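You operate a simulated robot arm through the tools that you are given. There is no shell and no other tool.

The job below is to be done with a simulated two-armed robot. You get a single attempt, and the scene is never put back.

Task
Check the black gauge at 4 bar on the gauge checker and sort it: OK or REDO.
Fine: plug it into the test port, TEST lever fully open and left so, wind the black knob till the square gauge shows 4, wind right back, then stand it on OK if the two read the same, else on REDO; leave the other gauges alone.

The check looks at the end state, three seconds after you hand in, the way a careful person would. Anything else that was tipped, shoved, dropped, spilled or broken makes it a failure.

Robot
Two 7-joint arms with two-finger grippers on one trunk that stands fixed in place. Base frame: the origin is at the foot of the trunk, x ahead of it, y to its left, z up; the work surface is at about z = 0.85. Lengths are in m, angles in degrees, forces in N, time in s.
The left shoulder is at [0.06, 0.179, 1.254], the right one opposite. With the tool pointing down near the work surface each hand reaches from about 0.1 to 0.62 m from the base axis, measured 20 degrees to its own side. Payload 1.96 kg a hand.
Tool frame (each hand has its own): the origin (TCP) lies between the finger pads and is the grasp point; the fingertips stand 0.02 m ahead of it; z points along the fingers, y is the line along which they close. The gripper opens to 0.072 m; its body begins 0.038 m behind the TCP.
Orientation is that of the tool frame in the base frame, as [roll, pitch, yaw] about the fixed x, y, z axes, in that order (R = Rz(yaw) Ry(pitch) Rx(roll)). With the fingers straight down and closing along the base's y, the tool's x points along the base's -x, its y along +y and its z along -z.

Tools
- The arms move only by the tool move_arm. It takes "left_deltas", "right_deltas" or both (then of equal length, played together; a hand with none holds still); each is a list of rows, each a list of 2 entries, a list of its own where there are three numbers: the shift along the tool's x, y, z in m, then the turn, a rotation vector about the tool's x, y, z in degrees. In form: [[[x, y, z], [ax, ay, az]], ...]. A call has 1 to 20 rows; each row shifts and turns the commanded pose from where the row before left it, along the tool's axes as they then stand. "left_claw" and "right_claw" are, for a hand that has rows, the opening, from 0 (shut) to 1 (fully open), set as the call begins (left out, the last holds). Rows are played at 5 a second. More than 0.05 m and 8.6 degrees between two rows, or a gripper value outside its range, and nothing of the call is played. A pose out of reach is approached as far as the arm can. The call stops where the force on the tool passes 40 N (or 10 N more than at its start, if that is more) or the arm is blocked; 0.2 s more then pass. The fingers move at their own pace (about 0.153 m/s each) and stop on an object; they squeeze with about 25 N. The grip force told is the motor's: it shows also when the fingers shut on nothing. Time passes only in rows, and 0.2 s behind the last, so rows that do not move let the fingers close. It gives the time, the measured TCP pose, the force on the tool (base axes), the opening and the grip force at its end, in the units of the frame above (readings bear some noise), with the torque about the TCP (base axes, N m) and any sound that the robot's microphone picked up.
- Cameras (640 x 400 px; columns grow to the right, rows downward): "scene" is now at [0.0119, -0.007, 1.7969]; the picture's right is [-0.08, -1.00, 0.00], its down [-0.81, 0.06, -0.58] and it looks along [0.58, -0.05, -0.81] (base axes); focal length 339 px, centre (320, 200). "left" rides on the left gripper at [0.071, -0.019, -0.082] in its tool frame; the picture's right is [0.26, 0.96, 0.00], its down [-0.67, 0.18, -0.72] and it looks along [-0.69, 0.19, 0.70] (tool axes); focal length 280 px, centre (320, 200). "right" rides on the right gripper at [0.071, 0.019, -0.082] in its tool frame; the picture's right is [-0.26, 0.96, 0.00], its down [-0.67, -0.18, -0.72] and it looks along [-0.69, -0.19, 0.70] (tool axes); focal length 280 px, centre (320, 200).
- get_image(camera): a new picture of that camera. It takes no simulated time.
- raise_lower(by): slides the trunk up (or, below 0, down) by that many m; the arms and the scene camera ride with it, the base frame stays. It gives what a move gives, with no picture.
- head_to(pan, tilt): turns the head with the scene camera to pan (to the left, within 86 degrees either way) and tilt (down, from -29 to 69), counted from straight ahead of the robot. It gives what a move gives.
- point_at(camera, pixels): for up to 12 pixels [column, row] of the newest picture of that camera ("zoom" is the newest enlarged one), the place [x, y, z] in the base frame of the surface seen there, good to about 0.002 m. It takes no simulated time.
- enlarge(camera, box): a new picture of the part [left, top, right, bottom] of that camera's present view, enlarged. It takes no simulated time.
- finish_job(): hands the job in; it is judged then, once.

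Unless the task says otherwise, let go and move clear before handing in.

The tools are called after "Emit:" by a JSON object that holds its "api" and its "payload". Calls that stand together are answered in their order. move_arm: Moves the arms, as the interface text tells. Its arguments: {"type":"object","properties":{"left_deltas":{"type":"array","items":{"type":"array"}},"left_claw":{"type":"number"},"right_deltas":{"type":"array","items":{"type":"array"}},"right_claw":{"type":"number"}},"required":[]} The other tools are called the same way: raise_lower (by) moves the trunk up or down; head_to (pan, tilt) turns the head that bears the scene camera; get_image (camera) takes a picture; point_at (camera, pixels) gives the place of the surface under pixels of a picture; enlarge (camera, box) takes an enlarged picture of a part of a camera's view; finish_job () hands the job in.

At the start:

```text
t: 0.0
left_tcp_pos: [0.3473, 0.2026, 1.2297]
left_tcp_rot: [-180.0, 0.0, -180.0]
left_contact_force: [0.4, 0.0, 0.2]
left_wrist_torque: [-0.02, 0.01, 0.02]
left_gripper_width: 0.072
left_grasp_force: 0.0
right_tcp_pos: [0.5007, -0.2413, 1.2291]
right_tcp_rot: [179.9, 0.1, -180.0]
right_contact_force: [-0.2, -0.2, 0.0]
right_wrist_torque: [0.01, 0.03, 0.03]
right_gripper_width: 0.0719
right_grasp_force: 0.1
trunk travel left (down, up): [-0.899, 0.091]
head pan, tilt (commanded): [-4.6, 54.5]
```

scene: 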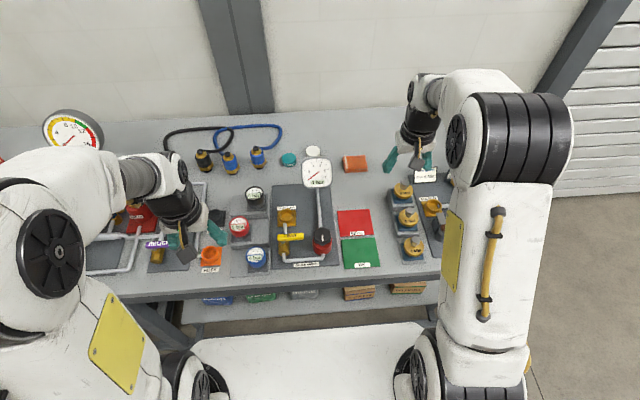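
right: 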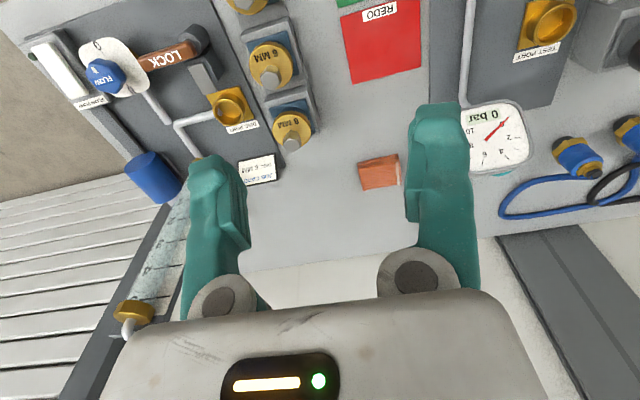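
left: 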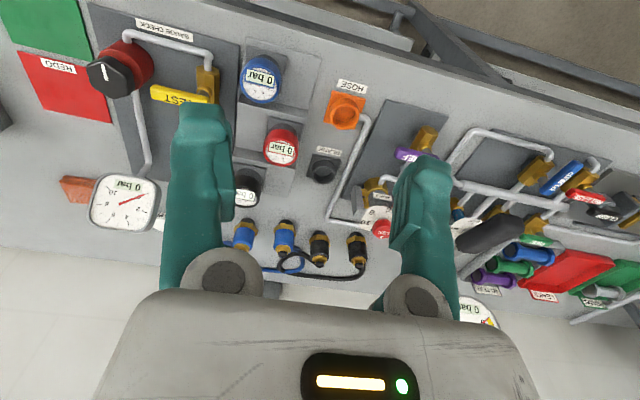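

The scene shows the gauge checker panel around px (300,225), with three gauges (black ~ (255,195), red (240,226), blue (256,258)), and red/green squares for REDO/OK. I'll take enlarged pictures to see the details.

Emit:
{"api": "enlarge", "payload": {"camera": "scene", "box": [220, 140, 400, 280]}}

Emit:
{"api": "enlarge", "payload": {"camera": "left", "box": [0, 0, 360, 240]}}

Emit:
{"api": "enlarge", "payload": {"camera": "right", "box": [320, 0, 640, 200]}}

```text
2.86 times, centred on (310, 210) of scene
```

zoom: 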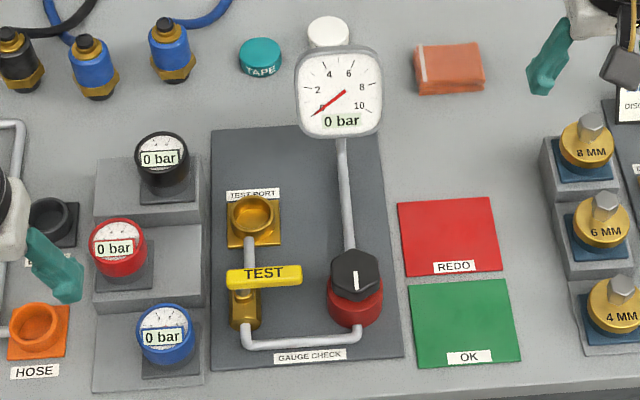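

```text
1.67 times, centred on (180, 120) of left
```

zoom: 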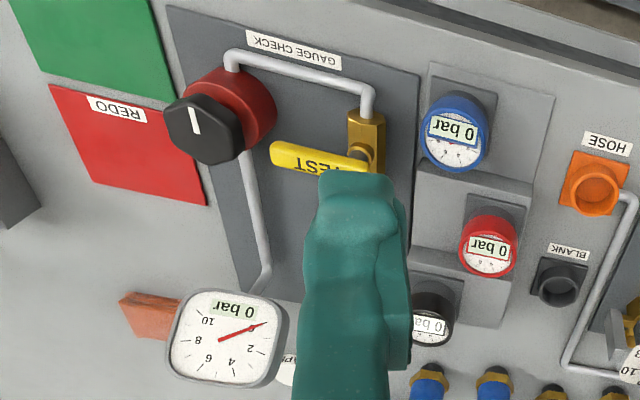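

```text
2.00 times, centred on (480, 100) of right
```

zoom: 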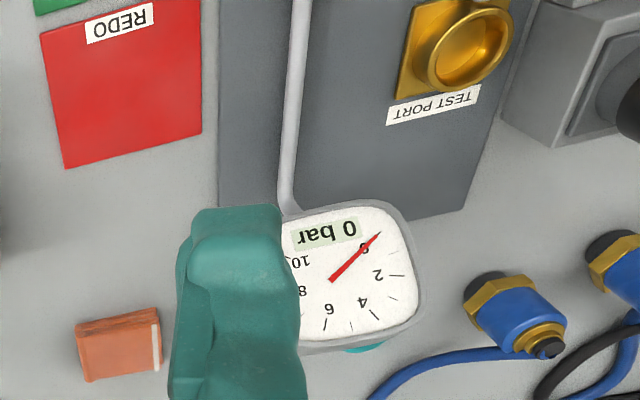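

The gauge rack has black at the back, red in the middle and blue in front. I'll zoom the scene again and measure the places of the gauge, port, lever, knob and squares.

Emit:
{"api": "enlarge", "payload": {"camera": "scene", "box": [220, 140, 400, 280]}}

```text
2.86 times, centred on (310, 210) of scene
```

zoom: 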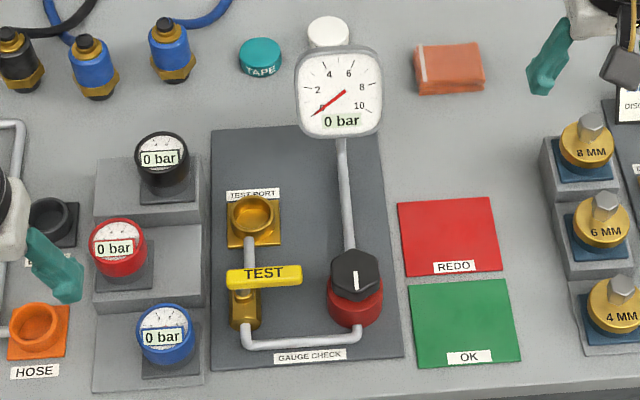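

Emit:
{"api": "point_at", "payload": {"camera": "zoom", "pixels": [[162, 152], [150, 185], [175, 190], [115, 240], [165, 325], [252, 212], [250, 235], [268, 205], [236, 217], [232, 276], [298, 274], [243, 320]]}}

Emit:
{"api": "point_at", "payload": {"camera": "zoom", "pixels": [[356, 270], [335, 275], [378, 275], [355, 310], [338, 90], [345, 190], [450, 235], [465, 310], [120, 200], [120, 290], [230, 180], [385, 180]]}}

```text
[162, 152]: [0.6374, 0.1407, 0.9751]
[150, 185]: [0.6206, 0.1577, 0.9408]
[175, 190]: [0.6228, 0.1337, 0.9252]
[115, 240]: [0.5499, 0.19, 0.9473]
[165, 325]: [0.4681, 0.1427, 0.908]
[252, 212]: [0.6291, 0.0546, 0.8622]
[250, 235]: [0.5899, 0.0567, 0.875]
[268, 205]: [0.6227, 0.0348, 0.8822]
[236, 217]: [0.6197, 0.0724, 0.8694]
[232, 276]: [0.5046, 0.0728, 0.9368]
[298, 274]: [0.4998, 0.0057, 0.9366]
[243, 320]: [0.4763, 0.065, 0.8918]
```

```text
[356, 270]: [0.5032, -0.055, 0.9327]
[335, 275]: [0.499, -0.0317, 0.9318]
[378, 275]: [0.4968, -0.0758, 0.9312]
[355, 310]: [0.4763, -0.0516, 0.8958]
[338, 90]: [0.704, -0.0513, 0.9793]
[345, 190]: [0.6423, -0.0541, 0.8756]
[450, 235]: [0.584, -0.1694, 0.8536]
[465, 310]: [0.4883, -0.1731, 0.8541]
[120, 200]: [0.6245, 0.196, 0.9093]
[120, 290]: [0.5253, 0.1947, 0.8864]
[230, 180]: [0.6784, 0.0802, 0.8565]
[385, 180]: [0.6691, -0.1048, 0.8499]
```

The dial places are known: black gauge head about (0.637, 0.141, 0.975), port about (0.615, 0.055, 0.88), lever at z 0.937, knob top about (0.50, -0.054, 0.933). I'll bring the left hand closer to look at the black gauge and the valve.

Emit:
{"api": "move_arm", "payload": {"left_deltas": [[[-0.0266, -0.0166, 0.02], [0, 0, 0]], [[-0.0266, -0.0166, 0.02], [0, 0, 0]], [[-0.0266, -0.0166, 0.02], [0, 0, 0]], [[-0.0266, -0.0166, 0.02], [0, 0, 0]], [[-0.0266, -0.0166, 0.02], [0, 0, 0]]]}}

Emit:
{"api": "get_image", "payload": {"camera": "left"}}

Emit:
{"api": "get_image", "payload": {"camera": "scene"}}

```text
t: 1.2
left_tcp_pos: [0.4831, 0.119, 1.1285]
left_tcp_rot: [179.9, -0.1, 180.0]
left_contact_force: [-0.7, 0.5, 0.9]
left_wrist_torque: [-0.02, 0.02, -0.01]
left_gripper_width: 0.072
left_grasp_force: 0.1
right_tcp_pos: [0.5025, -0.241, 1.2275]
right_tcp_rot: [179.9, 0.0, -179.8]
right_contact_force: [0.1, -0.4, -0.4]
right_wrist_torque: [0.0, 0.01, -0.06]
right_gripper_width: 0.072
right_grasp_force: 0.0
trunk travel left (down, up): [-0.899, 0.091]
head pan, tilt (commanded): [-4.6, 54.5]
```

```text
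taken
```

left: 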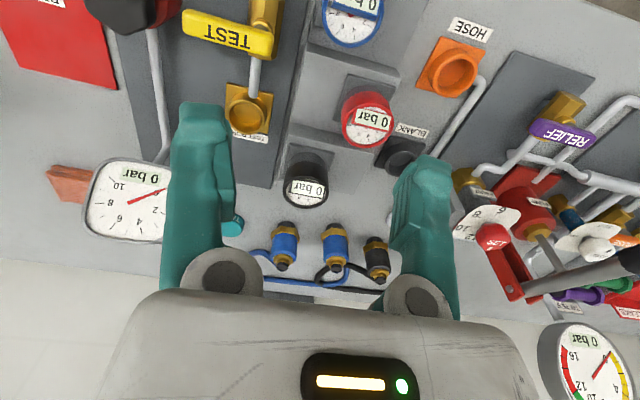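

```text
taken
```

scene: 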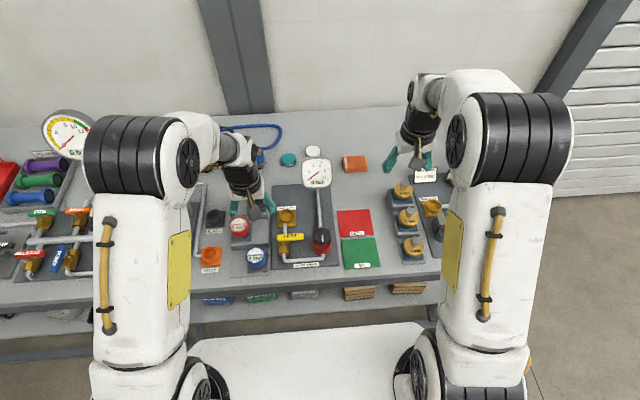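

Emit:
{"api": "enlarge", "payload": {"camera": "left", "box": [230, 60, 400, 240]}}

Emit:
{"api": "point_at", "payload": {"camera": "left", "pixels": [[306, 192], [306, 170], [310, 160], [288, 175], [322, 178], [248, 110], [250, 95], [237, 105], [262, 100], [237, 40], [190, 25], [268, 20]]}}

```text
2.22 times, centred on (315, 150) of left
```

zoom: 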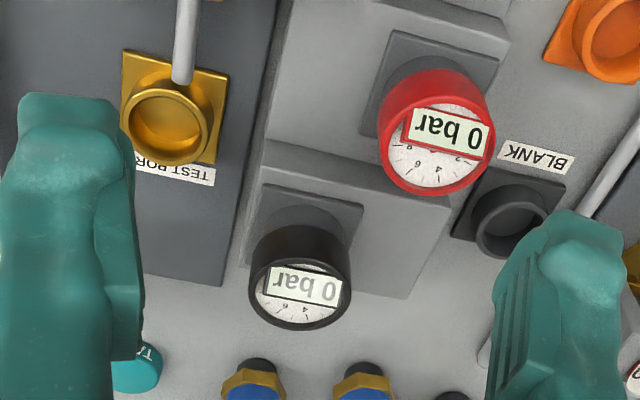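

```text
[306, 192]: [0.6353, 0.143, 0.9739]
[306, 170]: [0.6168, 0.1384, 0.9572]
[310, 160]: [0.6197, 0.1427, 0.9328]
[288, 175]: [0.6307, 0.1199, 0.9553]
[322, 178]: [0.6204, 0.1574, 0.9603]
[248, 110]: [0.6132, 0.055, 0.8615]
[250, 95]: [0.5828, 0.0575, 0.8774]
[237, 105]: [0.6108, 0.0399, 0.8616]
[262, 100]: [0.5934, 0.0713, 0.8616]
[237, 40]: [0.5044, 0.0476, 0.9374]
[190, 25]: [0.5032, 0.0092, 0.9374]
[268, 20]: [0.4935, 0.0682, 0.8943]
```

The gauge is a vertical cylinder about 0.046 wide with its dial on top, standing in a holder on the rack; the port is a brass cup. I'll draw the left hand back to look at the valve lever and the knob from close by.

Emit:
{"api": "move_arm", "payload": {"left_deltas": [[[0.028, -0.02, 0.01], [0, 0, 0]], [[0.028, -0.02, 0.01], [0, 0, 0]], [[0.028, -0.02, 0.01], [0, 0, 0]], [[0.028, -0.02, 0.01], [0, 0, 0]]]}}

Emit:
{"api": "get_image", "payload": {"camera": "left"}}

Emit:
{"api": "enlarge", "payload": {"camera": "left", "box": [140, 0, 460, 200]}}

```text
t: 2.2
left_tcp_pos: [0.3662, 0.0396, 1.0895]
left_tcp_rot: [179.9, 0.0, 180.0]
left_contact_force: [-0.3, -0.6, -0.3]
left_wrist_torque: [0.04, -0.01, 0.03]
left_gripper_width: 0.0719
left_grasp_force: 0.0
right_tcp_pos: [0.4992, -0.241, 1.2291]
right_tcp_rot: [180.0, 0.1, 180.0]
right_contact_force: [0.4, 0.1, -0.1]
right_wrist_torque: [0.01, -0.02, -0.02]
right_gripper_width: 0.072
right_grasp_force: 0.1
trunk travel left (down, up): [-0.899, 0.091]
head pan, tilt (commanded): [-4.6, 54.5]
```

```text
taken
```

left: 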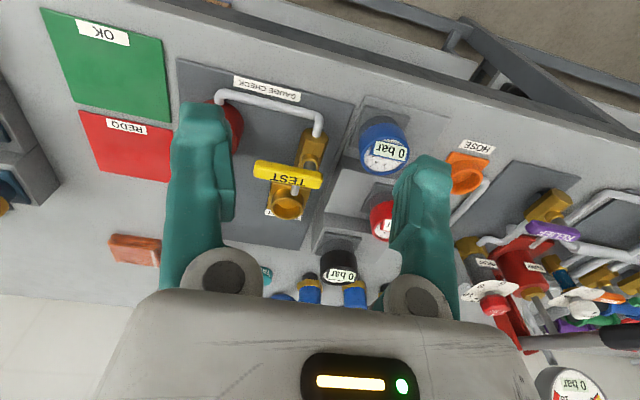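

```text
2.00 times, centred on (300, 100) of left
```

zoom: 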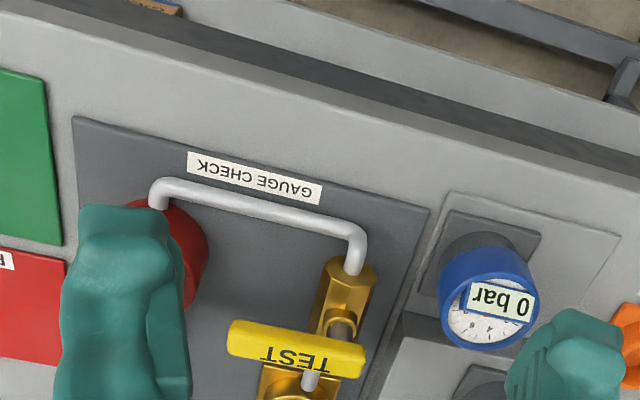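

The lever hides its own pivot in this view. I'll zoom the scene camera tightly on the lever and valve.

Emit:
{"api": "enlarge", "payload": {"camera": "scene", "box": [260, 195, 350, 270]}}

Emit:
{"api": "enlarge", "payload": {"camera": "scene", "box": [360, 170, 470, 260]}}

```text
5.33 times, centred on (305, 232) of scene
```

zoom: 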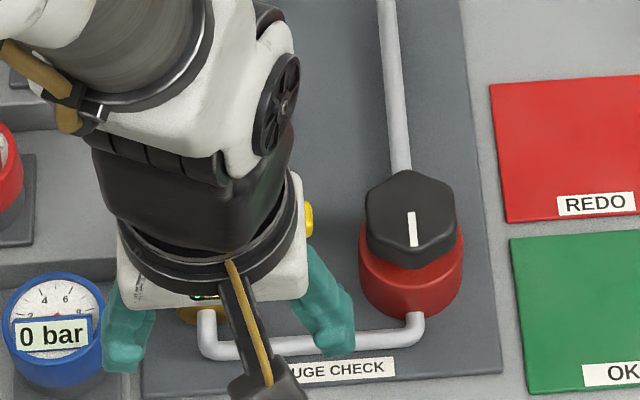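

```text
4.44 times, centred on (415, 215) of scene
```

zoom: 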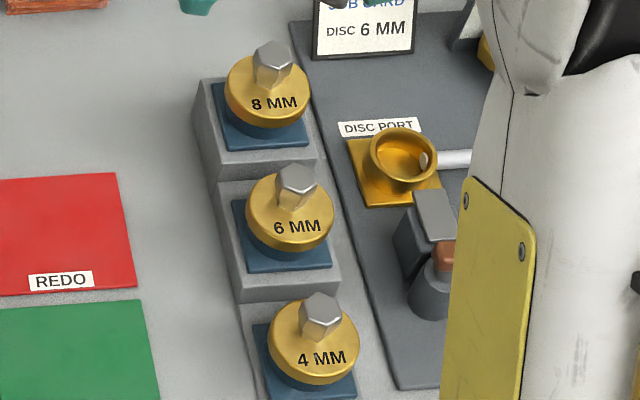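

The knob is a hex with flats facing ±y and a white mark pointing at the robot. I'll move the left hand aside to clear the view of the valve.

Emit:
{"api": "move_arm", "payload": {"left_deltas": [[[0, 0.045, -0.02], [0, 0, 0]], [[0, 0.045, -0.02], [0, 0, 0]], [[0, 0.045, -0.02], [0, 0, 0]], [[0, 0.045, -0.02], [0, 0, 0]]]}}

Emit:
{"api": "enlarge", "payload": {"camera": "scene", "box": [270, 195, 340, 270]}}

```text
t: 3.2
left_tcp_pos: [0.3675, 0.2225, 1.1688]
left_tcp_rot: [-179.9, 0.0, -179.9]
left_contact_force: [0.8, 0.4, -0.6]
left_wrist_torque: [0.01, 0.03, 0.01]
left_gripper_width: 0.072
left_grasp_force: 0.1
right_tcp_pos: [0.4999, -0.2385, 1.2298]
right_tcp_rot: [180.0, 0.1, -179.9]
right_contact_force: [-0.3, -0.6, 0.6]
right_wrist_torque: [-0.02, -0.01, -0.01]
right_gripper_width: 0.0721
right_grasp_force: 0.1
trunk travel left (down, up): [-0.899, 0.091]
head pan, tilt (commanded): [-4.6, 54.5]
```

```text
5.33 times, centred on (305, 232) of scene
```

zoom: 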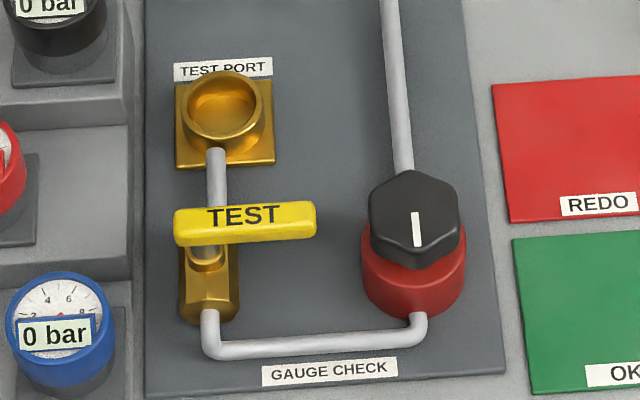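

The valve stem is at zoom px (207,262) under the left part of the yellow lever, so the lever points to −y (closed, across the pipe). I'll measure these spots.

Emit:
{"api": "point_at", "payload": {"camera": "zoom", "pixels": [[207, 258], [207, 280], [176, 222], [192, 215], [310, 215], [176, 240], [310, 238], [222, 120], [222, 75], [180, 118], [264, 118], [222, 148]]}}

Emit:
{"api": "point_at", "payload": {"camera": "zoom", "pixels": [[413, 175], [455, 195], [372, 195], [413, 262], [457, 240], [370, 240], [413, 220], [413, 300], [205, 310], [217, 175], [184, 285], [238, 285]]}}

```text
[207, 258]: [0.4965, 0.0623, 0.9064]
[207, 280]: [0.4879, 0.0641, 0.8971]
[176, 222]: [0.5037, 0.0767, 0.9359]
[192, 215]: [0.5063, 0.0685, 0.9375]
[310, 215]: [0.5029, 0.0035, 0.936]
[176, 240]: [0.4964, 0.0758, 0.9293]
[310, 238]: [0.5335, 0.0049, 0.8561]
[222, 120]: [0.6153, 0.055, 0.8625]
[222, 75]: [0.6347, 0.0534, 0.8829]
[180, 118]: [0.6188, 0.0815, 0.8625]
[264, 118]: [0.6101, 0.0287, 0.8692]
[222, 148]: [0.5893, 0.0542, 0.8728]
```

```text
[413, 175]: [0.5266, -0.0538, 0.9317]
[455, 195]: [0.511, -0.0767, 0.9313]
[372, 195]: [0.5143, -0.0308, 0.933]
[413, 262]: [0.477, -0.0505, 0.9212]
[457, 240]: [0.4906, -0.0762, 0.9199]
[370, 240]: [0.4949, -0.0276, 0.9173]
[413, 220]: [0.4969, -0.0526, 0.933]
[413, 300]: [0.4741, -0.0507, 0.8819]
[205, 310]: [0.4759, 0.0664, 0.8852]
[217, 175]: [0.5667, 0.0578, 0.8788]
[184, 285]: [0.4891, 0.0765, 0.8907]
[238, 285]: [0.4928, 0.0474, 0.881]
```

The lever pivots at about (0.50, 0.062), arm 0.06 long, z 0.922–0.9375. Next I'll bring the left hand low behind the black gauge to see its side profile and holder.

Emit:
{"api": "move_arm", "payload": {"left_deltas": [[[-0.0265, -0.0163, 0.0298], [0, 0, 0]], [[-0.0265, -0.0163, 0.0298], [0, 0, 0]], [[-0.0265, -0.0163, 0.0298], [0, 0, 0]], [[-0.0265, -0.0163, 0.0298], [0, 0, 0]], [[-0.0265, -0.0163, 0.0298], [0, 0, 0]]]}}

Emit:
{"api": "get_image", "payload": {"camera": "left"}}

Emit:
{"api": "enlarge", "payload": {"camera": "left", "box": [220, 80, 420, 240]}}

```text
t: 4.4
left_tcp_pos: [0.5002, 0.1362, 1.0192]
left_tcp_rot: [180.0, 0.0, -180.0]
left_contact_force: [-0.1, -0.1, 0.4]
left_wrist_torque: [0.0, 0.03, 0.05]
left_gripper_width: 0.0722
left_grasp_force: 0.0
right_tcp_pos: [0.5013, -0.2401, 1.228]
right_tcp_rot: [179.9, 0.0, -179.9]
right_contact_force: [0.6, -0.2, 0.1]
right_wrist_torque: [0.0, 0.05, 0.03]
right_gripper_width: 0.0721
right_grasp_force: 0.1
trunk travel left (down, up): [-0.899, 0.091]
head pan, tilt (commanded): [-4.6, 54.5]
```

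```text
taken
```

left: 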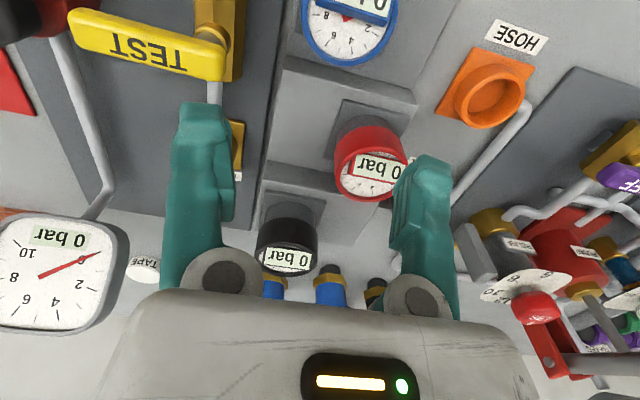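

```text
2.50 times, centred on (320, 160) of left
```

zoom: 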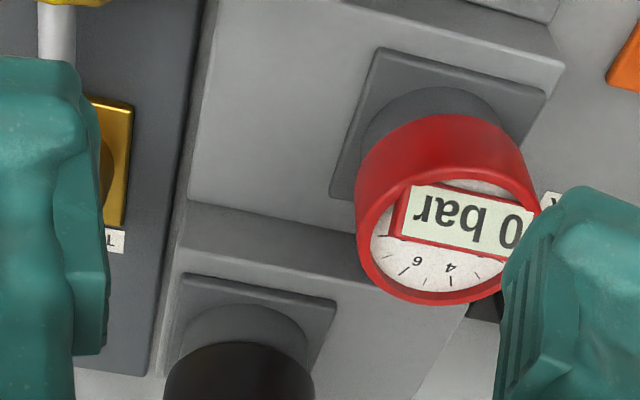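

The gauge body sits above a grey round collar on a square plate. I'll measure the body's lower rim, the collar and plate heights.

Emit:
{"api": "point_at", "payload": {"camera": "left", "pixels": [[287, 219], [287, 223], [287, 210], [287, 203], [300, 196], [270, 193], [260, 235], [313, 240], [287, 260], [287, 244], [262, 220], [350, 180]]}}

```text
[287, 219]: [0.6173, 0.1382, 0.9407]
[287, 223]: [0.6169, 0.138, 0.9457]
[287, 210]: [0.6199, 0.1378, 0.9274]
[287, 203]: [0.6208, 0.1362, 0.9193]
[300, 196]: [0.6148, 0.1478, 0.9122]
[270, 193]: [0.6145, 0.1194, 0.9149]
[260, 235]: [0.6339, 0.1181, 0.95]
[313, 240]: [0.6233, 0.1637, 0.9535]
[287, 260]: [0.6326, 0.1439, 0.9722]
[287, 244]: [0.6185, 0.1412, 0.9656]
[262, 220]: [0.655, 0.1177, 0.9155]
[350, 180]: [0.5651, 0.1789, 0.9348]
```

The body spans z 0.938–0.976 with radius ~0.0235 centred near (0.640, 0.141), and its plug sits in a 0.02-deep cup. I'll move the left hand above it, still open.

Emit:
{"api": "move_arm", "payload": {"left_deltas": [[[-0.035, 0.0012, -0.004], [0, 0, 0]], [[-0.035, 0.0012, -0.004], [0, 0, 0]], [[-0.035, 0.0012, -0.004], [0, 0, 0]], [[-0.035, 0.0012, -0.004], [0, 0, 0]], [[0, 0, 0], [0, 0, 0]]], "left_claw": 1}}

Emit:
{"api": "get_image", "payload": {"camera": "left"}}

Emit:
{"api": "enlarge", "payload": {"camera": "scene", "box": [200, 130, 340, 240]}}

```text
t: 5.6
left_tcp_pos: [0.6056, 0.1428, 1.0319]
left_tcp_rot: [180.0, 0.1, -180.0]
left_contact_force: [0.3, 0.3, 0.3]
left_wrist_torque: [0.04, -0.03, -0.01]
left_gripper_width: 0.0721
left_grasp_force: 0.1
left hand out of reach, approached as far as the arm can: row 4
right_tcp_pos: [0.4999, -0.2404, 1.2301]
right_tcp_rot: [179.9, 0.0, -179.9]
right_contact_force: [0.1, -0.8, -0.3]
right_wrist_torque: [-0.01, 0.0, 0.0]
right_gripper_width: 0.0721
right_grasp_force: 0.1
trunk travel left (down, up): [-0.899, 0.091]
head pan, tilt (commanded): [-4.6, 54.5]
```

```text
taken
```

left: 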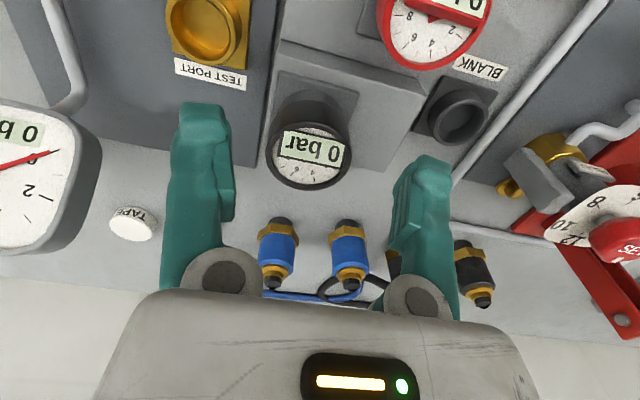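

```text
3.64 times, centred on (270, 185) of scene
```

zoom: 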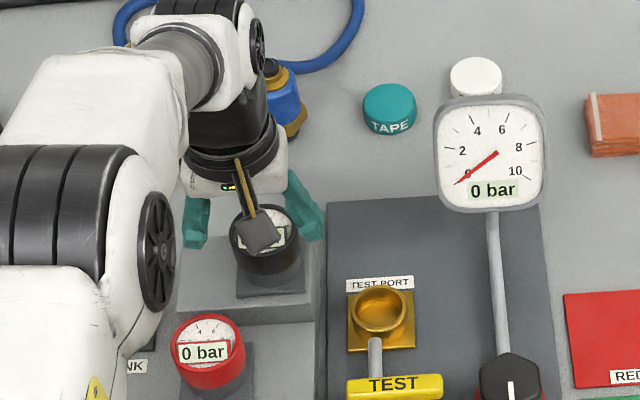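

The straight-down reach ends at x≈0.606, short of the gauge at 0.640. I'll raise and pull back the left hand, then lower the trunk a little and tilt the fingers forward about 12°.

Emit:
{"api": "move_arm", "payload": {"left_deltas": [[[0.03, 0, -0.03], [0, 0, 0]], [[0.03, 0, -0.04], [0, 0, 0]], [[0.02, 0, -0.04], [0, 0, 0]]]}}

Emit:
{"api": "raise_lower", "payload": {"by": -0.08}}

```text
t: 6.4
left_tcp_pos: [0.5236, 0.1382, 1.1426]
left_tcp_rot: [180.0, 0.2, -179.9]
left_contact_force: [0.1, 1.2, 0.1]
left_wrist_torque: [-0.01, 0.01, -0.02]
left_gripper_width: 0.072
left_grasp_force: 0.1
right_tcp_pos: [0.4996, -0.2409, 1.2303]
right_tcp_rot: [179.8, 0.0, 180.0]
right_contact_force: [0.3, 0.7, -0.2]
right_wrist_torque: [0.0, -0.03, -0.05]
right_gripper_width: 0.0723
right_grasp_force: 0.0
trunk travel left (down, up): [-0.899, 0.091]
head pan, tilt (commanded): [-4.6, 54.5]
```

```text
t: 7.6
left_tcp_pos: [0.5238, 0.1372, 1.0618]
left_tcp_rot: [180.0, 0.0, -180.0]
left_contact_force: [-0.3, -0.2, 1.0]
left_wrist_torque: [0.0, -0.01, 0.0]
left_gripper_width: 0.0721
left_grasp_force: 0.1
right_tcp_pos: [0.5009, -0.2407, 1.1501]
right_tcp_rot: [179.8, 0.0, -179.8]
right_contact_force: [0.9, -0.4, 0.1]
right_wrist_torque: [-0.01, -0.03, -0.04]
right_gripper_width: 0.0721
right_grasp_force: 0.1
trunk travel left (down, up): [-0.819, 0.171]
head pan, tilt (commanded): [-4.6, 54.5]
```

The trunk is now 0.08 lower. I'll tilt the left fingers forward 12° and move over the black gauge.

Emit:
{"api": "move_arm", "payload": {"left_deltas": [[[0, 0, 0], [0, -6, 0]], [[0, 0, 0], [0, -6, 0]], [[-0.0262, 0.0009, 0.0163], [0, 0, 0]], [[-0.0262, 0.0009, 0.0163], [0, 0, 0]], [[-0.0262, 0.0009, 0.0163], [0, 0, 0]], [[-0.0262, 0.0009, 0.0163], [0, 0, 0]], [[0, 0, 0], [0, 0, 0]]], "left_claw": 1}}

Emit:
{"api": "get_image", "payload": {"camera": "left"}}

Emit:
{"api": "enlarge", "payload": {"camera": "scene", "box": [200, 100, 360, 240]}}

```text
t: 9.2
left_tcp_pos: [0.6399, 0.1433, 1.02]
left_tcp_rot: [-180.0, 12.0, -179.9]
left_contact_force: [0.6, 0.1, 0.1]
left_wrist_torque: [0.0, -0.04, -0.03]
left_gripper_width: 0.0721
left_grasp_force: 0.1
right_tcp_pos: [0.4989, -0.2413, 1.1494]
right_tcp_rot: [179.9, 0.1, -179.9]
right_contact_force: [0.4, -0.7, 0.5]
right_wrist_torque: [0.0, -0.04, -0.01]
right_gripper_width: 0.0716
right_grasp_force: 0.1
trunk travel left (down, up): [-0.819, 0.171]
head pan, tilt (commanded): [-4.6, 54.5]
```

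```text
taken
```

left: 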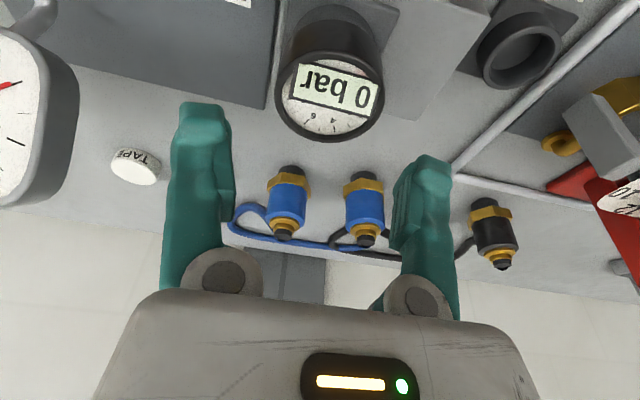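

```text
2.86 times, centred on (280, 170) of scene
```

zoom: 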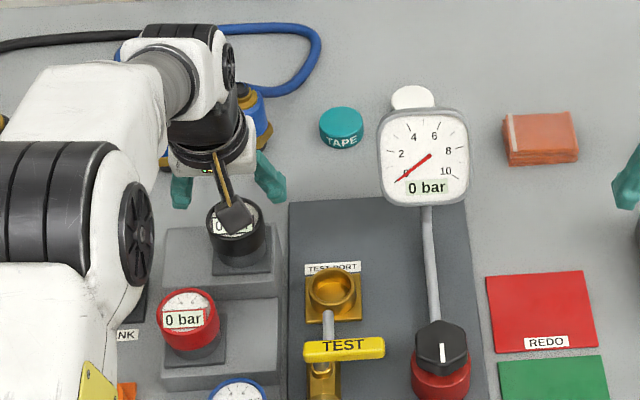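

The hand reached (0.640, 0.143, 1.02) over the gauge. I'll measure the gauge's rim from this view to centre on it.

Emit:
{"api": "point_at", "payload": {"camera": "left", "pixels": [[332, 92], [279, 90], [383, 95], [335, 140], [327, 52], [300, 55], [370, 60], [284, 50], [382, 60], [332, 110], [305, 130], [365, 132]]}}

Emit:
{"api": "enlarge", "payload": {"camera": "left", "box": [260, 0, 410, 150]}}

```text
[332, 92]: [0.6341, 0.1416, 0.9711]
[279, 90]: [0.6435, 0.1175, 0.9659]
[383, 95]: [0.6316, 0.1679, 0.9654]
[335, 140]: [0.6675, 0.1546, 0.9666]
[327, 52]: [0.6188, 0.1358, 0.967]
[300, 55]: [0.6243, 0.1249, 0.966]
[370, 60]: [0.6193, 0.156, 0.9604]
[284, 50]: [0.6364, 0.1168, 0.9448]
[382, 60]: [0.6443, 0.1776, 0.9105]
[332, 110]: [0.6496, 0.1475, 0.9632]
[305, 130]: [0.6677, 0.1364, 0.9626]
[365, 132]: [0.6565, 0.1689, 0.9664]
```

```text
2.67 times, centred on (335, 75) of left
```

zoom: 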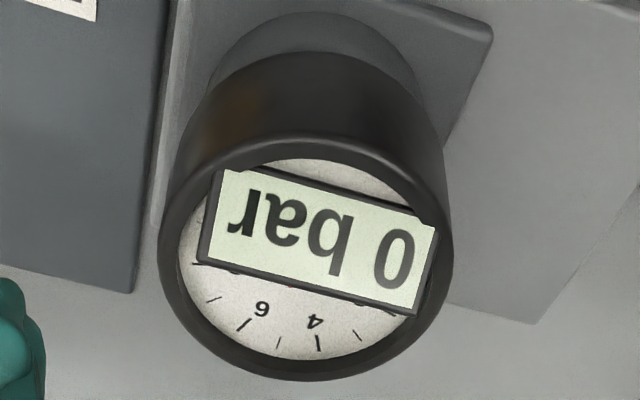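

The body is about 0.05 across, centred near (0.6425, 0.1425), with rim at z 0.967. I'll lower straight down to z≈0.956 with fingers open.

Emit:
{"api": "move_arm", "payload": {"left_deltas": [[[0.0036, 0, 0.021], [0, 0, 0]], [[0.0036, 0, 0.021], [0, 0, 0]], [[0.0036, 0, 0.021], [0, 0, 0]], [[0, 0, 0], [0, 0, 0]]], "left_claw": 1}}

Emit:
{"api": "get_image", "payload": {"camera": "left"}}

Emit:
{"api": "enlarge", "payload": {"camera": "scene", "box": [220, 130, 340, 230]}}

```text
t: 10.2
left_tcp_pos: [0.644, 0.1436, 0.9571]
left_tcp_rot: [-179.9, 12.1, 180.0]
left_contact_force: [0.5, 0.9, -0.2]
left_wrist_torque: [0.0, 0.0, -0.05]
left_gripper_width: 0.0718
left_grasp_force: 0.0
right_tcp_pos: [0.5019, -0.2403, 1.1489]
right_tcp_rot: [179.9, 0.1, -179.9]
right_contact_force: [-0.2, -1.0, 0.3]
right_wrist_torque: [0.02, 0.0, 0.01]
right_gripper_width: 0.0719
right_grasp_force: 0.1
trunk travel left (down, up): [-0.819, 0.171]
head pan, tilt (commanded): [-4.6, 54.5]
```

```text
taken
```

left: 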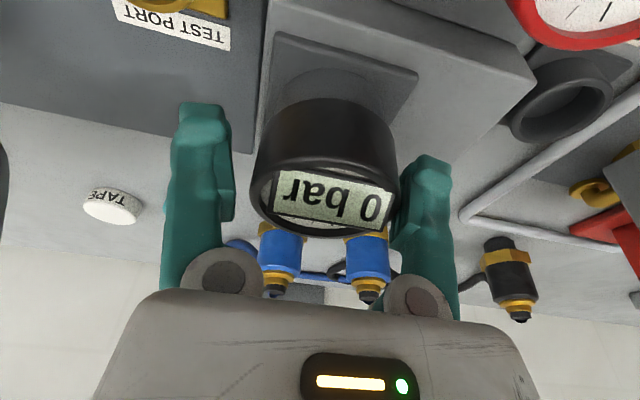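

```text
4.00 times, centred on (280, 180) of scene
```

zoom: 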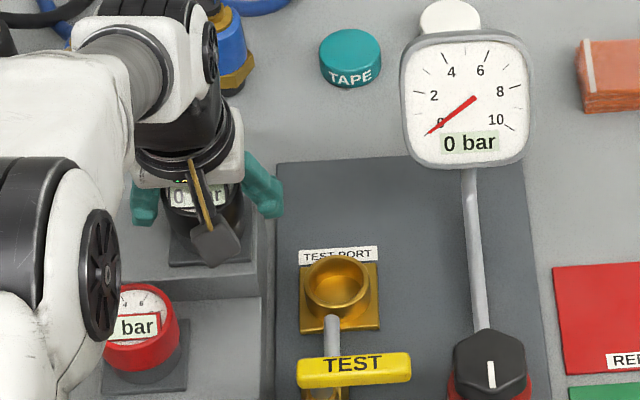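

The gauge lies between the fingers (px 255–400), nearly centred, perhaps 2 mm toward +y. I'll nudge 1.5 mm and close the left gripper.

Emit:
{"api": "move_arm", "payload": {"left_deltas": [[[0, 0.0015, 0], [0, 0, 0]], [[0, 0, 0], [0, 0, 0]]], "left_claw": 1}}

Emit:
{"api": "move_arm", "payload": {"left_deltas": [[[0, 0, 0], [0, 0, 0]], [[0, 0, 0], [0, 0, 0]], [[0, 0, 0], [0, 0, 0]]], "left_claw": 0}}

Emit:
{"api": "get_image", "payload": {"camera": "left"}}

```text
t: 10.8
left_tcp_pos: [0.6432, 0.1446, 0.956]
left_tcp_rot: [-180.0, 12.0, 180.0]
left_contact_force: [0.2, 0.2, 0.4]
left_wrist_torque: [0.03, -0.02, 0.02]
left_gripper_width: 0.0722
left_grasp_force: 0.0
right_tcp_pos: [0.5004, -0.2411, 1.1505]
right_tcp_rot: [179.9, 0.2, -179.9]
right_contact_force: [-0.1, 0.9, -0.6]
right_wrist_torque: [-0.01, -0.06, -0.01]
right_gripper_width: 0.072
right_grasp_force: 0.1
trunk travel left (down, up): [-0.819, 0.171]
head pan, tilt (commanded): [-4.6, 54.5]
```

```text
t: 11.6
left_tcp_pos: [0.6426, 0.1442, 0.9562]
left_tcp_rot: [-180.0, 12.0, -180.0]
left_contact_force: [-0.4, 0.8, 0.7]
left_wrist_torque: [-0.01, 0.01, -0.02]
left_gripper_width: 0.0616
left_grasp_force: 25.5
right_tcp_pos: [0.5013, -0.241, 1.1497]
right_tcp_rot: [179.9, 0.1, -179.9]
right_contact_force: [-0.6, 0.0, 0.5]
right_wrist_torque: [0.0, 0.0, -0.03]
right_gripper_width: 0.0719
right_grasp_force: 0.2
trunk travel left (down, up): [-0.819, 0.171]
head pan, tilt (commanded): [-4.6, 54.5]
```

```text
taken
```

left: 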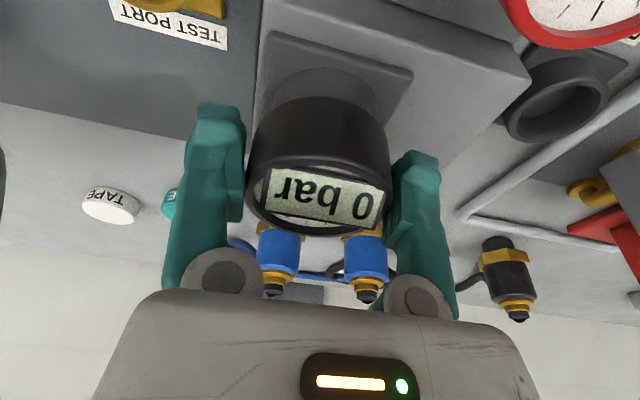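

The grip holds (25 N at width 0.0616). I'll lift straight up slowly by 0.04 and check.

Emit:
{"api": "move_arm", "payload": {"left_deltas": [[[-0.00208, 0, -0.00978], [0, 0, 0]], [[-0.00208, 0, -0.00978], [0, 0, 0]], [[-0.00208, 0, -0.00978], [0, 0, 0]], [[-0.00208, 0, -0.00978], [0, 0, 0]], [[-0.00208, 0, -0.00978], [0, 0, 0]]]}}

Emit:
{"api": "get_image", "payload": {"camera": "left"}}

Emit:
{"api": "enlarge", "payload": {"camera": "scene", "box": [220, 120, 340, 220]}}

```text
t: 12.8
left_tcp_pos: [0.6428, 0.1439, 1.007]
left_tcp_rot: [-180.0, 12.1, -180.0]
left_contact_force: [-0.3, 1.1, -2.3]
left_wrist_torque: [0.01, 0.01, 0.02]
left_gripper_width: 0.0615
left_grasp_force: 24.9
right_tcp_pos: [0.5008, -0.2406, 1.1499]
right_tcp_rot: [180.0, 0.0, -179.9]
right_contact_force: [-0.4, 0.7, -0.3]
right_wrist_torque: [-0.03, 0.01, -0.03]
right_gripper_width: 0.0722
right_grasp_force: 0.1
trunk travel left (down, up): [-0.819, 0.171]
head pan, tilt (commanded): [-4.6, 54.5]
```

```text
taken
```

left: 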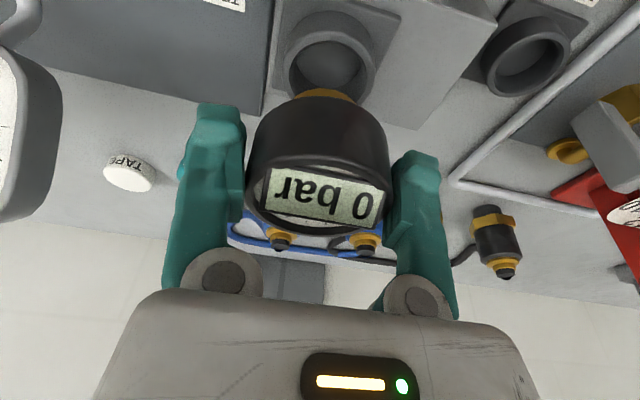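

```text
4.00 times, centred on (280, 170) of scene
```

zoom: 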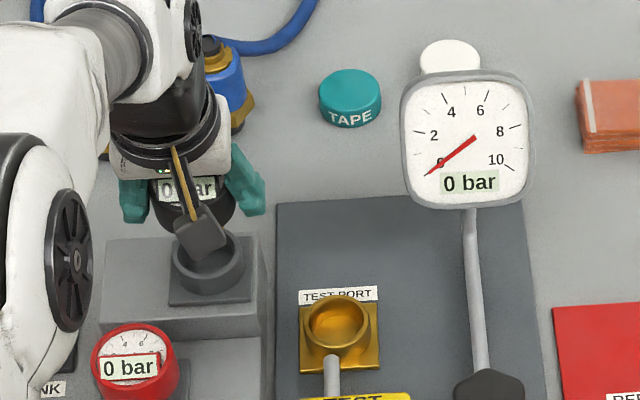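

The gauge is free and shows a brass plug below. The empty holder cup at zoom (207,262) and the port cup at (337,325) can both be measured to get the exact offset between them.

Emit:
{"api": "point_at", "payload": {"camera": "zoom", "pixels": [[337, 298], [305, 322], [369, 322], [337, 350], [337, 325], [315, 304], [360, 304], [312, 342], [362, 342], [337, 304]]}}

Emit:
{"api": "enlarge", "payload": {"camera": "left", "box": [260, 0, 400, 110]}}

Emit:
{"api": "point_at", "payload": {"camera": "left", "pixels": [[328, 32], [285, 62], [376, 62], [290, 45], [370, 45], [305, 35], [352, 36], [325, 60], [297, 85], [362, 88]]}}

```text
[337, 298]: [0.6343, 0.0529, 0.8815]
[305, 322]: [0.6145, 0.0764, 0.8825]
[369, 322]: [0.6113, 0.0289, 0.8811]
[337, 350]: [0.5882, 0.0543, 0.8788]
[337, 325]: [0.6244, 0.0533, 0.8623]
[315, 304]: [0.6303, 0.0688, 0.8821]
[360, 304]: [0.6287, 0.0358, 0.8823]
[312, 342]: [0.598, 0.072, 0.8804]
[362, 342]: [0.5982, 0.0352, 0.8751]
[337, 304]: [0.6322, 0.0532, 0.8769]
```

```text
3.64 times, centred on (330, 55) of left
```

zoom: 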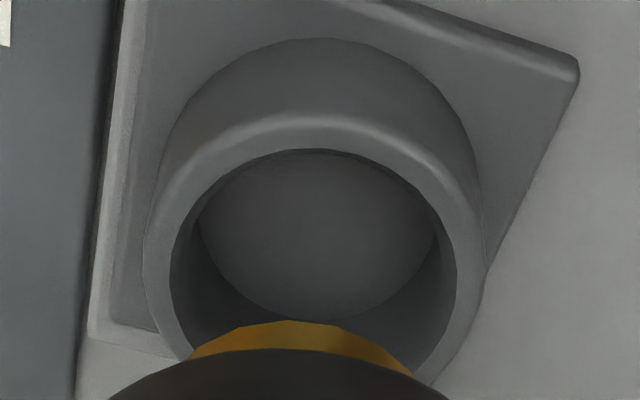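

```text
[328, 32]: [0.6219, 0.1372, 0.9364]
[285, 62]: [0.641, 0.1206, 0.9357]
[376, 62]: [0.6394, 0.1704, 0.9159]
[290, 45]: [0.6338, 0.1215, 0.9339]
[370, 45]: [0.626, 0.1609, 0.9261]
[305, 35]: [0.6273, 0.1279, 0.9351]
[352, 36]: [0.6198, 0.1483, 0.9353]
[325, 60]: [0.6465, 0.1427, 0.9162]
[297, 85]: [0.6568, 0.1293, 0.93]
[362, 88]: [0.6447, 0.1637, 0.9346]
```

The port cup fits a circle centred about (0.612, 0.0527), and the holder cup about (0.6425, 0.142). I'll cross-check the holder cup with the scene camera to cancel bias.

Emit:
{"api": "enlarge", "payload": {"camera": "scene", "box": [240, 150, 330, 220]}}

```text
5.71 times, centred on (285, 185) of scene
```

zoom: 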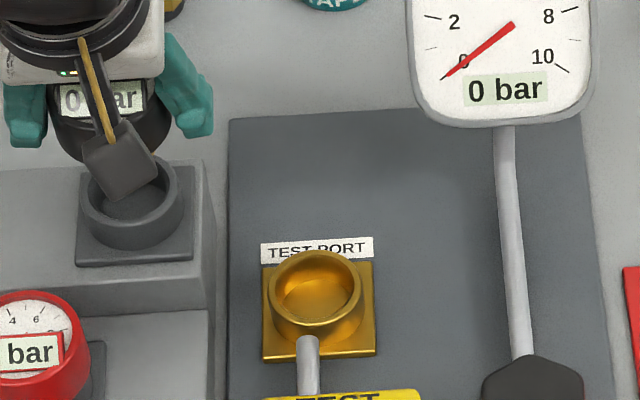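

Emit:
{"api": "point_at", "payload": {"camera": "zoom", "pixels": [[83, 192], [180, 185], [130, 222], [100, 212], [165, 212], [176, 168], [270, 285], [361, 285], [316, 252], [290, 258], [342, 258], [300, 325]]}}

```text
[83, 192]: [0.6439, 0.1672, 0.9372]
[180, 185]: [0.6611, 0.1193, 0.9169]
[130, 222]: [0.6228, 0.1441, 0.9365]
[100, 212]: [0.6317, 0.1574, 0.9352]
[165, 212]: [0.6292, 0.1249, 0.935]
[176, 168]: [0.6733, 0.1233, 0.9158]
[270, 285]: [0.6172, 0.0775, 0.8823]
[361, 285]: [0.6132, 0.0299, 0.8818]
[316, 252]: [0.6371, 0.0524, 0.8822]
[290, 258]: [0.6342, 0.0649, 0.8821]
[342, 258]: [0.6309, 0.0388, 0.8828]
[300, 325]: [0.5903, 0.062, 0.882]
```

Both views agree: port centre ≈ (0.6125, 0.0535), and the gauge axis matches the TCP within about 1 mm. I'll carry the gauge over the port at this height.

Emit:
{"api": "move_arm", "payload": {"left_deltas": [[[0.0074, -0.0225, -0.0016], [0, 0, 0]], [[0.0074, -0.0225, -0.0016], [0, 0, 0]], [[0.0074, -0.0225, -0.0016], [0, 0, 0]], [[0.0074, -0.0225, -0.0016], [0, 0, 0]], [[0, 0, 0], [0, 0, 0]]]}}

Emit:
{"api": "get_image", "payload": {"camera": "left"}}

Emit:
{"api": "enlarge", "payload": {"camera": "scene", "box": [240, 140, 360, 240]}}

```text
t: 14.0
left_tcp_pos: [0.6136, 0.0531, 1.008]
left_tcp_rot: [-180.0, 12.0, -179.9]
left_contact_force: [-0.4, -0.9, -3.0]
left_wrist_torque: [-0.04, 0.0, 0.02]
left_gripper_width: 0.0616
left_grasp_force: 24.4
right_tcp_pos: [0.5014, -0.2402, 1.15]
right_tcp_rot: [179.9, 0.2, -179.9]
right_contact_force: [0.1, 0.9, -0.2]
right_wrist_torque: [-0.03, 0.0, 0.0]
right_gripper_width: 0.0719
right_grasp_force: 0.2
trunk travel left (down, up): [-0.819, 0.171]
head pan, tilt (commanded): [-4.6, 54.5]
```

```text
taken
```

left: 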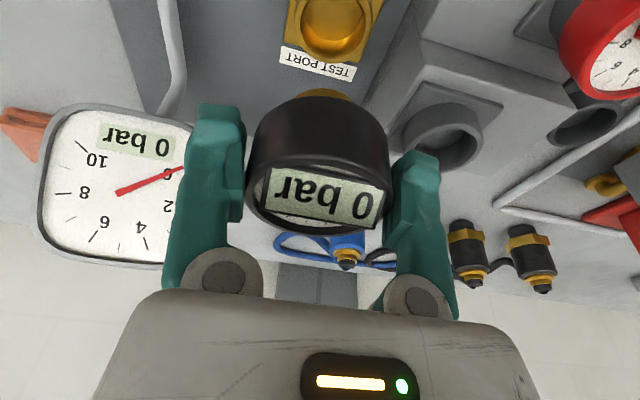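

```text
4.00 times, centred on (300, 190) of scene
```

zoom: 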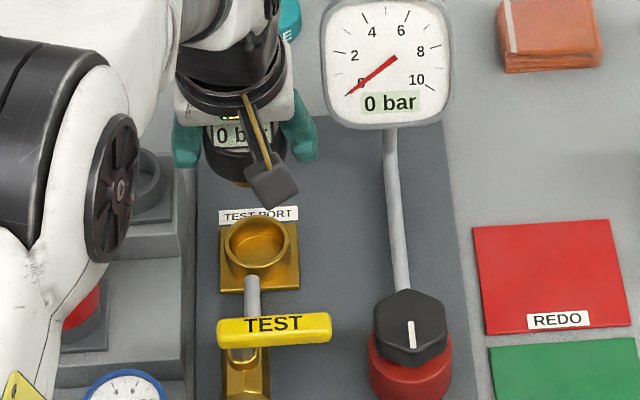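

The gauge hovers over the port at z 1.008. I'll lower to about z 0.952 (plug tip still above the rim) and recheck alignment.

Emit:
{"api": "move_arm", "payload": {"left_deltas": [[[0.0041, 0, 0.0179], [0, 0, 0]], [[0.0041, 0, 0.0179], [0, 0, 0]], [[0.0041, 0, 0.0179], [0, 0, 0]], [[0, 0, 0], [0, 0, 0]]]}}

Emit:
{"api": "get_image", "payload": {"camera": "left"}}

Emit:
{"api": "enlarge", "payload": {"camera": "left", "box": [220, 0, 420, 140]}}

Emit:
{"api": "enlarge", "payload": {"camera": "scene", "box": [260, 160, 330, 220]}}

```text
t: 15.0
left_tcp_pos: [0.6121, 0.0526, 0.9519]
left_tcp_rot: [180.0, 11.9, -179.9]
left_contact_force: [0.4, 0.2, -1.3]
left_wrist_torque: [-0.03, 0.03, 0.03]
left_gripper_width: 0.0616
left_grasp_force: 24.9
right_tcp_pos: [0.5015, -0.2404, 1.149]
right_tcp_rot: [179.8, 0.1, -179.9]
right_contact_force: [-0.1, -0.4, -0.5]
right_wrist_torque: [-0.01, 0.0, 0.0]
right_gripper_width: 0.0719
right_grasp_force: 0.0
trunk travel left (down, up): [-0.819, 0.171]
head pan, tilt (commanded): [-4.6, 54.5]
```

```text
taken
```

left: 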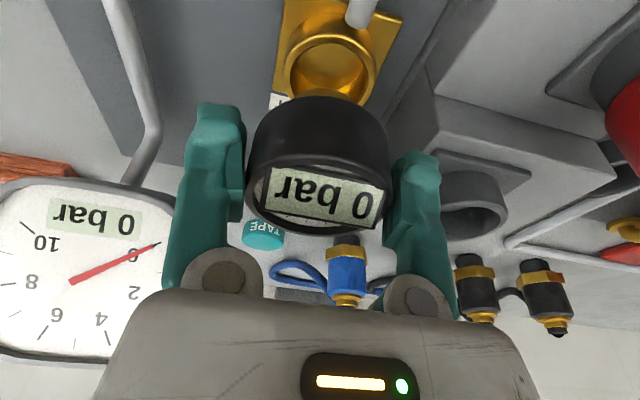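

```text
2.86 times, centred on (320, 70) of left
```

zoom: 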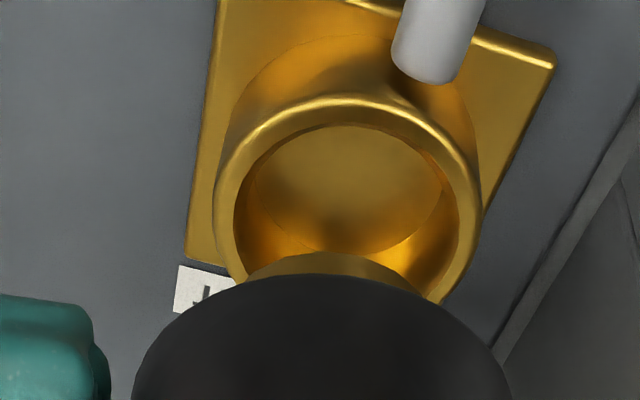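

```text
6.67 times, centred on (295, 190) of scene
```

zoom: 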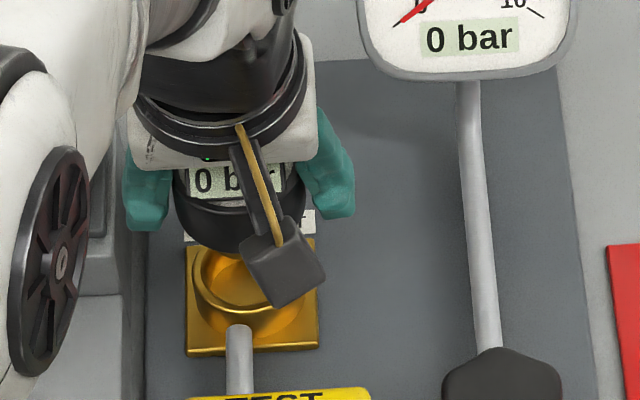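

The port cup appears at the same picture columns (283–377) as the holder cup did after the straight lift, so alignment in y is good; x is perhaps 1–2 mm short. I'll shift 1 mm forward and lower 0.03 gently.

Emit:
{"api": "move_arm", "payload": {"left_deltas": [[[-0.00098, 0, 0.0002], [0, 0, 0]], [[0.00104, 0, 0.00489], [0, 0, 0]], [[0.00104, 0, 0.00489], [0, 0, 0]], [[0.00104, 0, 0.00489], [0, 0, 0]], [[0.00104, 0, 0.00489], [0, 0, 0]], [[0.00104, 0, 0.00489], [0, 0, 0]], [[0.00104, 0, 0.00489], [0, 0, 0]]]}}

Emit:
{"api": "get_image", "payload": {"camera": "left"}}

Emit:
{"api": "enlarge", "payload": {"camera": "left", "box": [220, 0, 420, 140]}}

```text
t: 16.6
left_tcp_pos: [0.6123, 0.0534, 0.9214]
left_tcp_rot: [180.0, 12.0, -180.0]
left_contact_force: [0.0, -0.2, -1.5]
left_wrist_torque: [0.01, -0.01, 0.0]
left_gripper_width: 0.0611
left_grasp_force: 24.9
right_tcp_pos: [0.5016, -0.2417, 1.1485]
right_tcp_rot: [179.9, 0.1, -179.9]
right_contact_force: [-0.7, 0.1, 0.4]
right_wrist_torque: [-0.01, -0.02, 0.01]
right_gripper_width: 0.0721
right_grasp_force: 0.0
trunk travel left (down, up): [-0.819, 0.171]
head pan, tilt (commanded): [-4.6, 54.5]
```

```text
taken
```

left: 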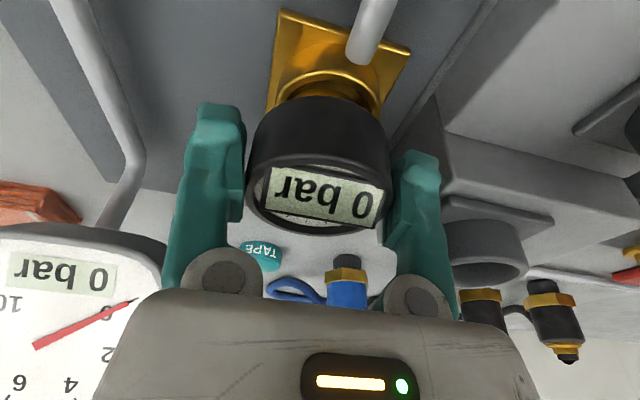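

```text
2.86 times, centred on (320, 70) of left
```

zoom: 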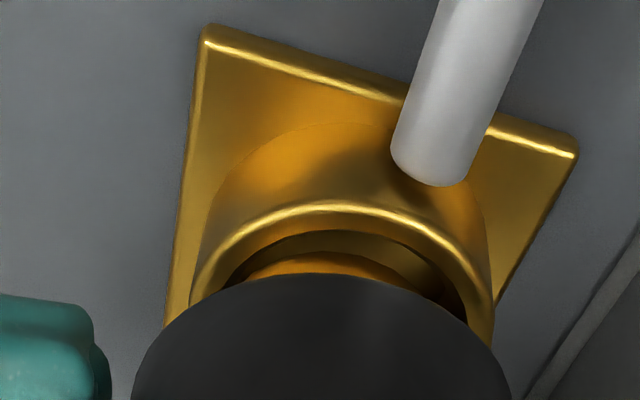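

Plug tip is at the rim and looks centred in the cup (zoom arc at 335,250). I'll lower the remaining 0.02 in small steps.

Emit:
{"api": "move_arm", "payload": {"left_deltas": [[[0.00083, 0, 0.00391], [0, 0, 0]], [[0.00083, 0, 0.00391], [0, 0, 0]], [[0.00083, 0, 0.00391], [0, 0, 0]], [[0.00083, 0, 0.00391], [0, 0, 0]]]}}

Emit:
{"api": "get_image", "payload": {"camera": "left"}}

Emit:
{"api": "enlarge", "payload": {"camera": "scene", "box": [260, 160, 350, 230]}}

```text
t: 17.6
left_tcp_pos: [0.612, 0.0538, 0.904]
left_tcp_rot: [180.0, 12.0, -180.0]
left_contact_force: [-2.1, 6.1, 0.8]
left_wrist_torque: [0.1, 0.04, 0.01]
left_gripper_width: 0.061
left_grasp_force: 25.6
right_tcp_pos: [0.5001, -0.239, 1.1493]
right_tcp_rot: [-180.0, 0.2, -179.9]
right_contact_force: [-0.3, 0.3, -0.4]
right_wrist_torque: [0.01, -0.04, -0.07]
right_gripper_width: 0.0725
right_grasp_force: 0.0
trunk travel left (down, up): [-0.819, 0.171]
head pan, tilt (commanded): [-4.6, 54.5]
```

```text
taken
```

left: 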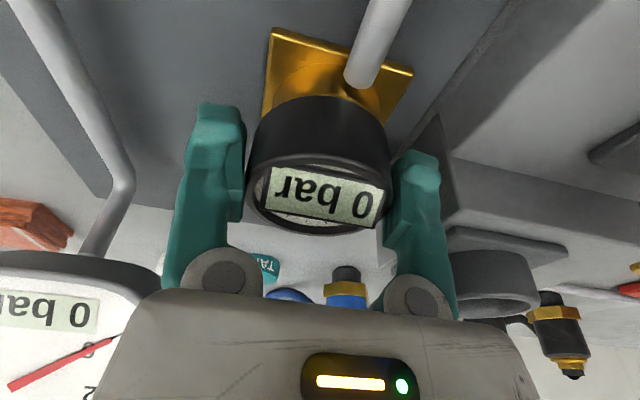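

```text
5.71 times, centred on (305, 195) of scene
```

zoom: 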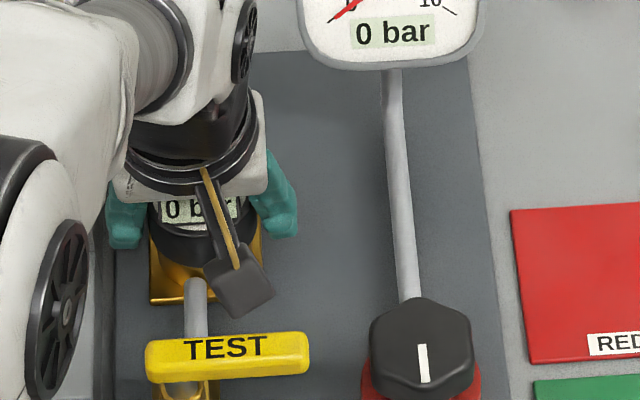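

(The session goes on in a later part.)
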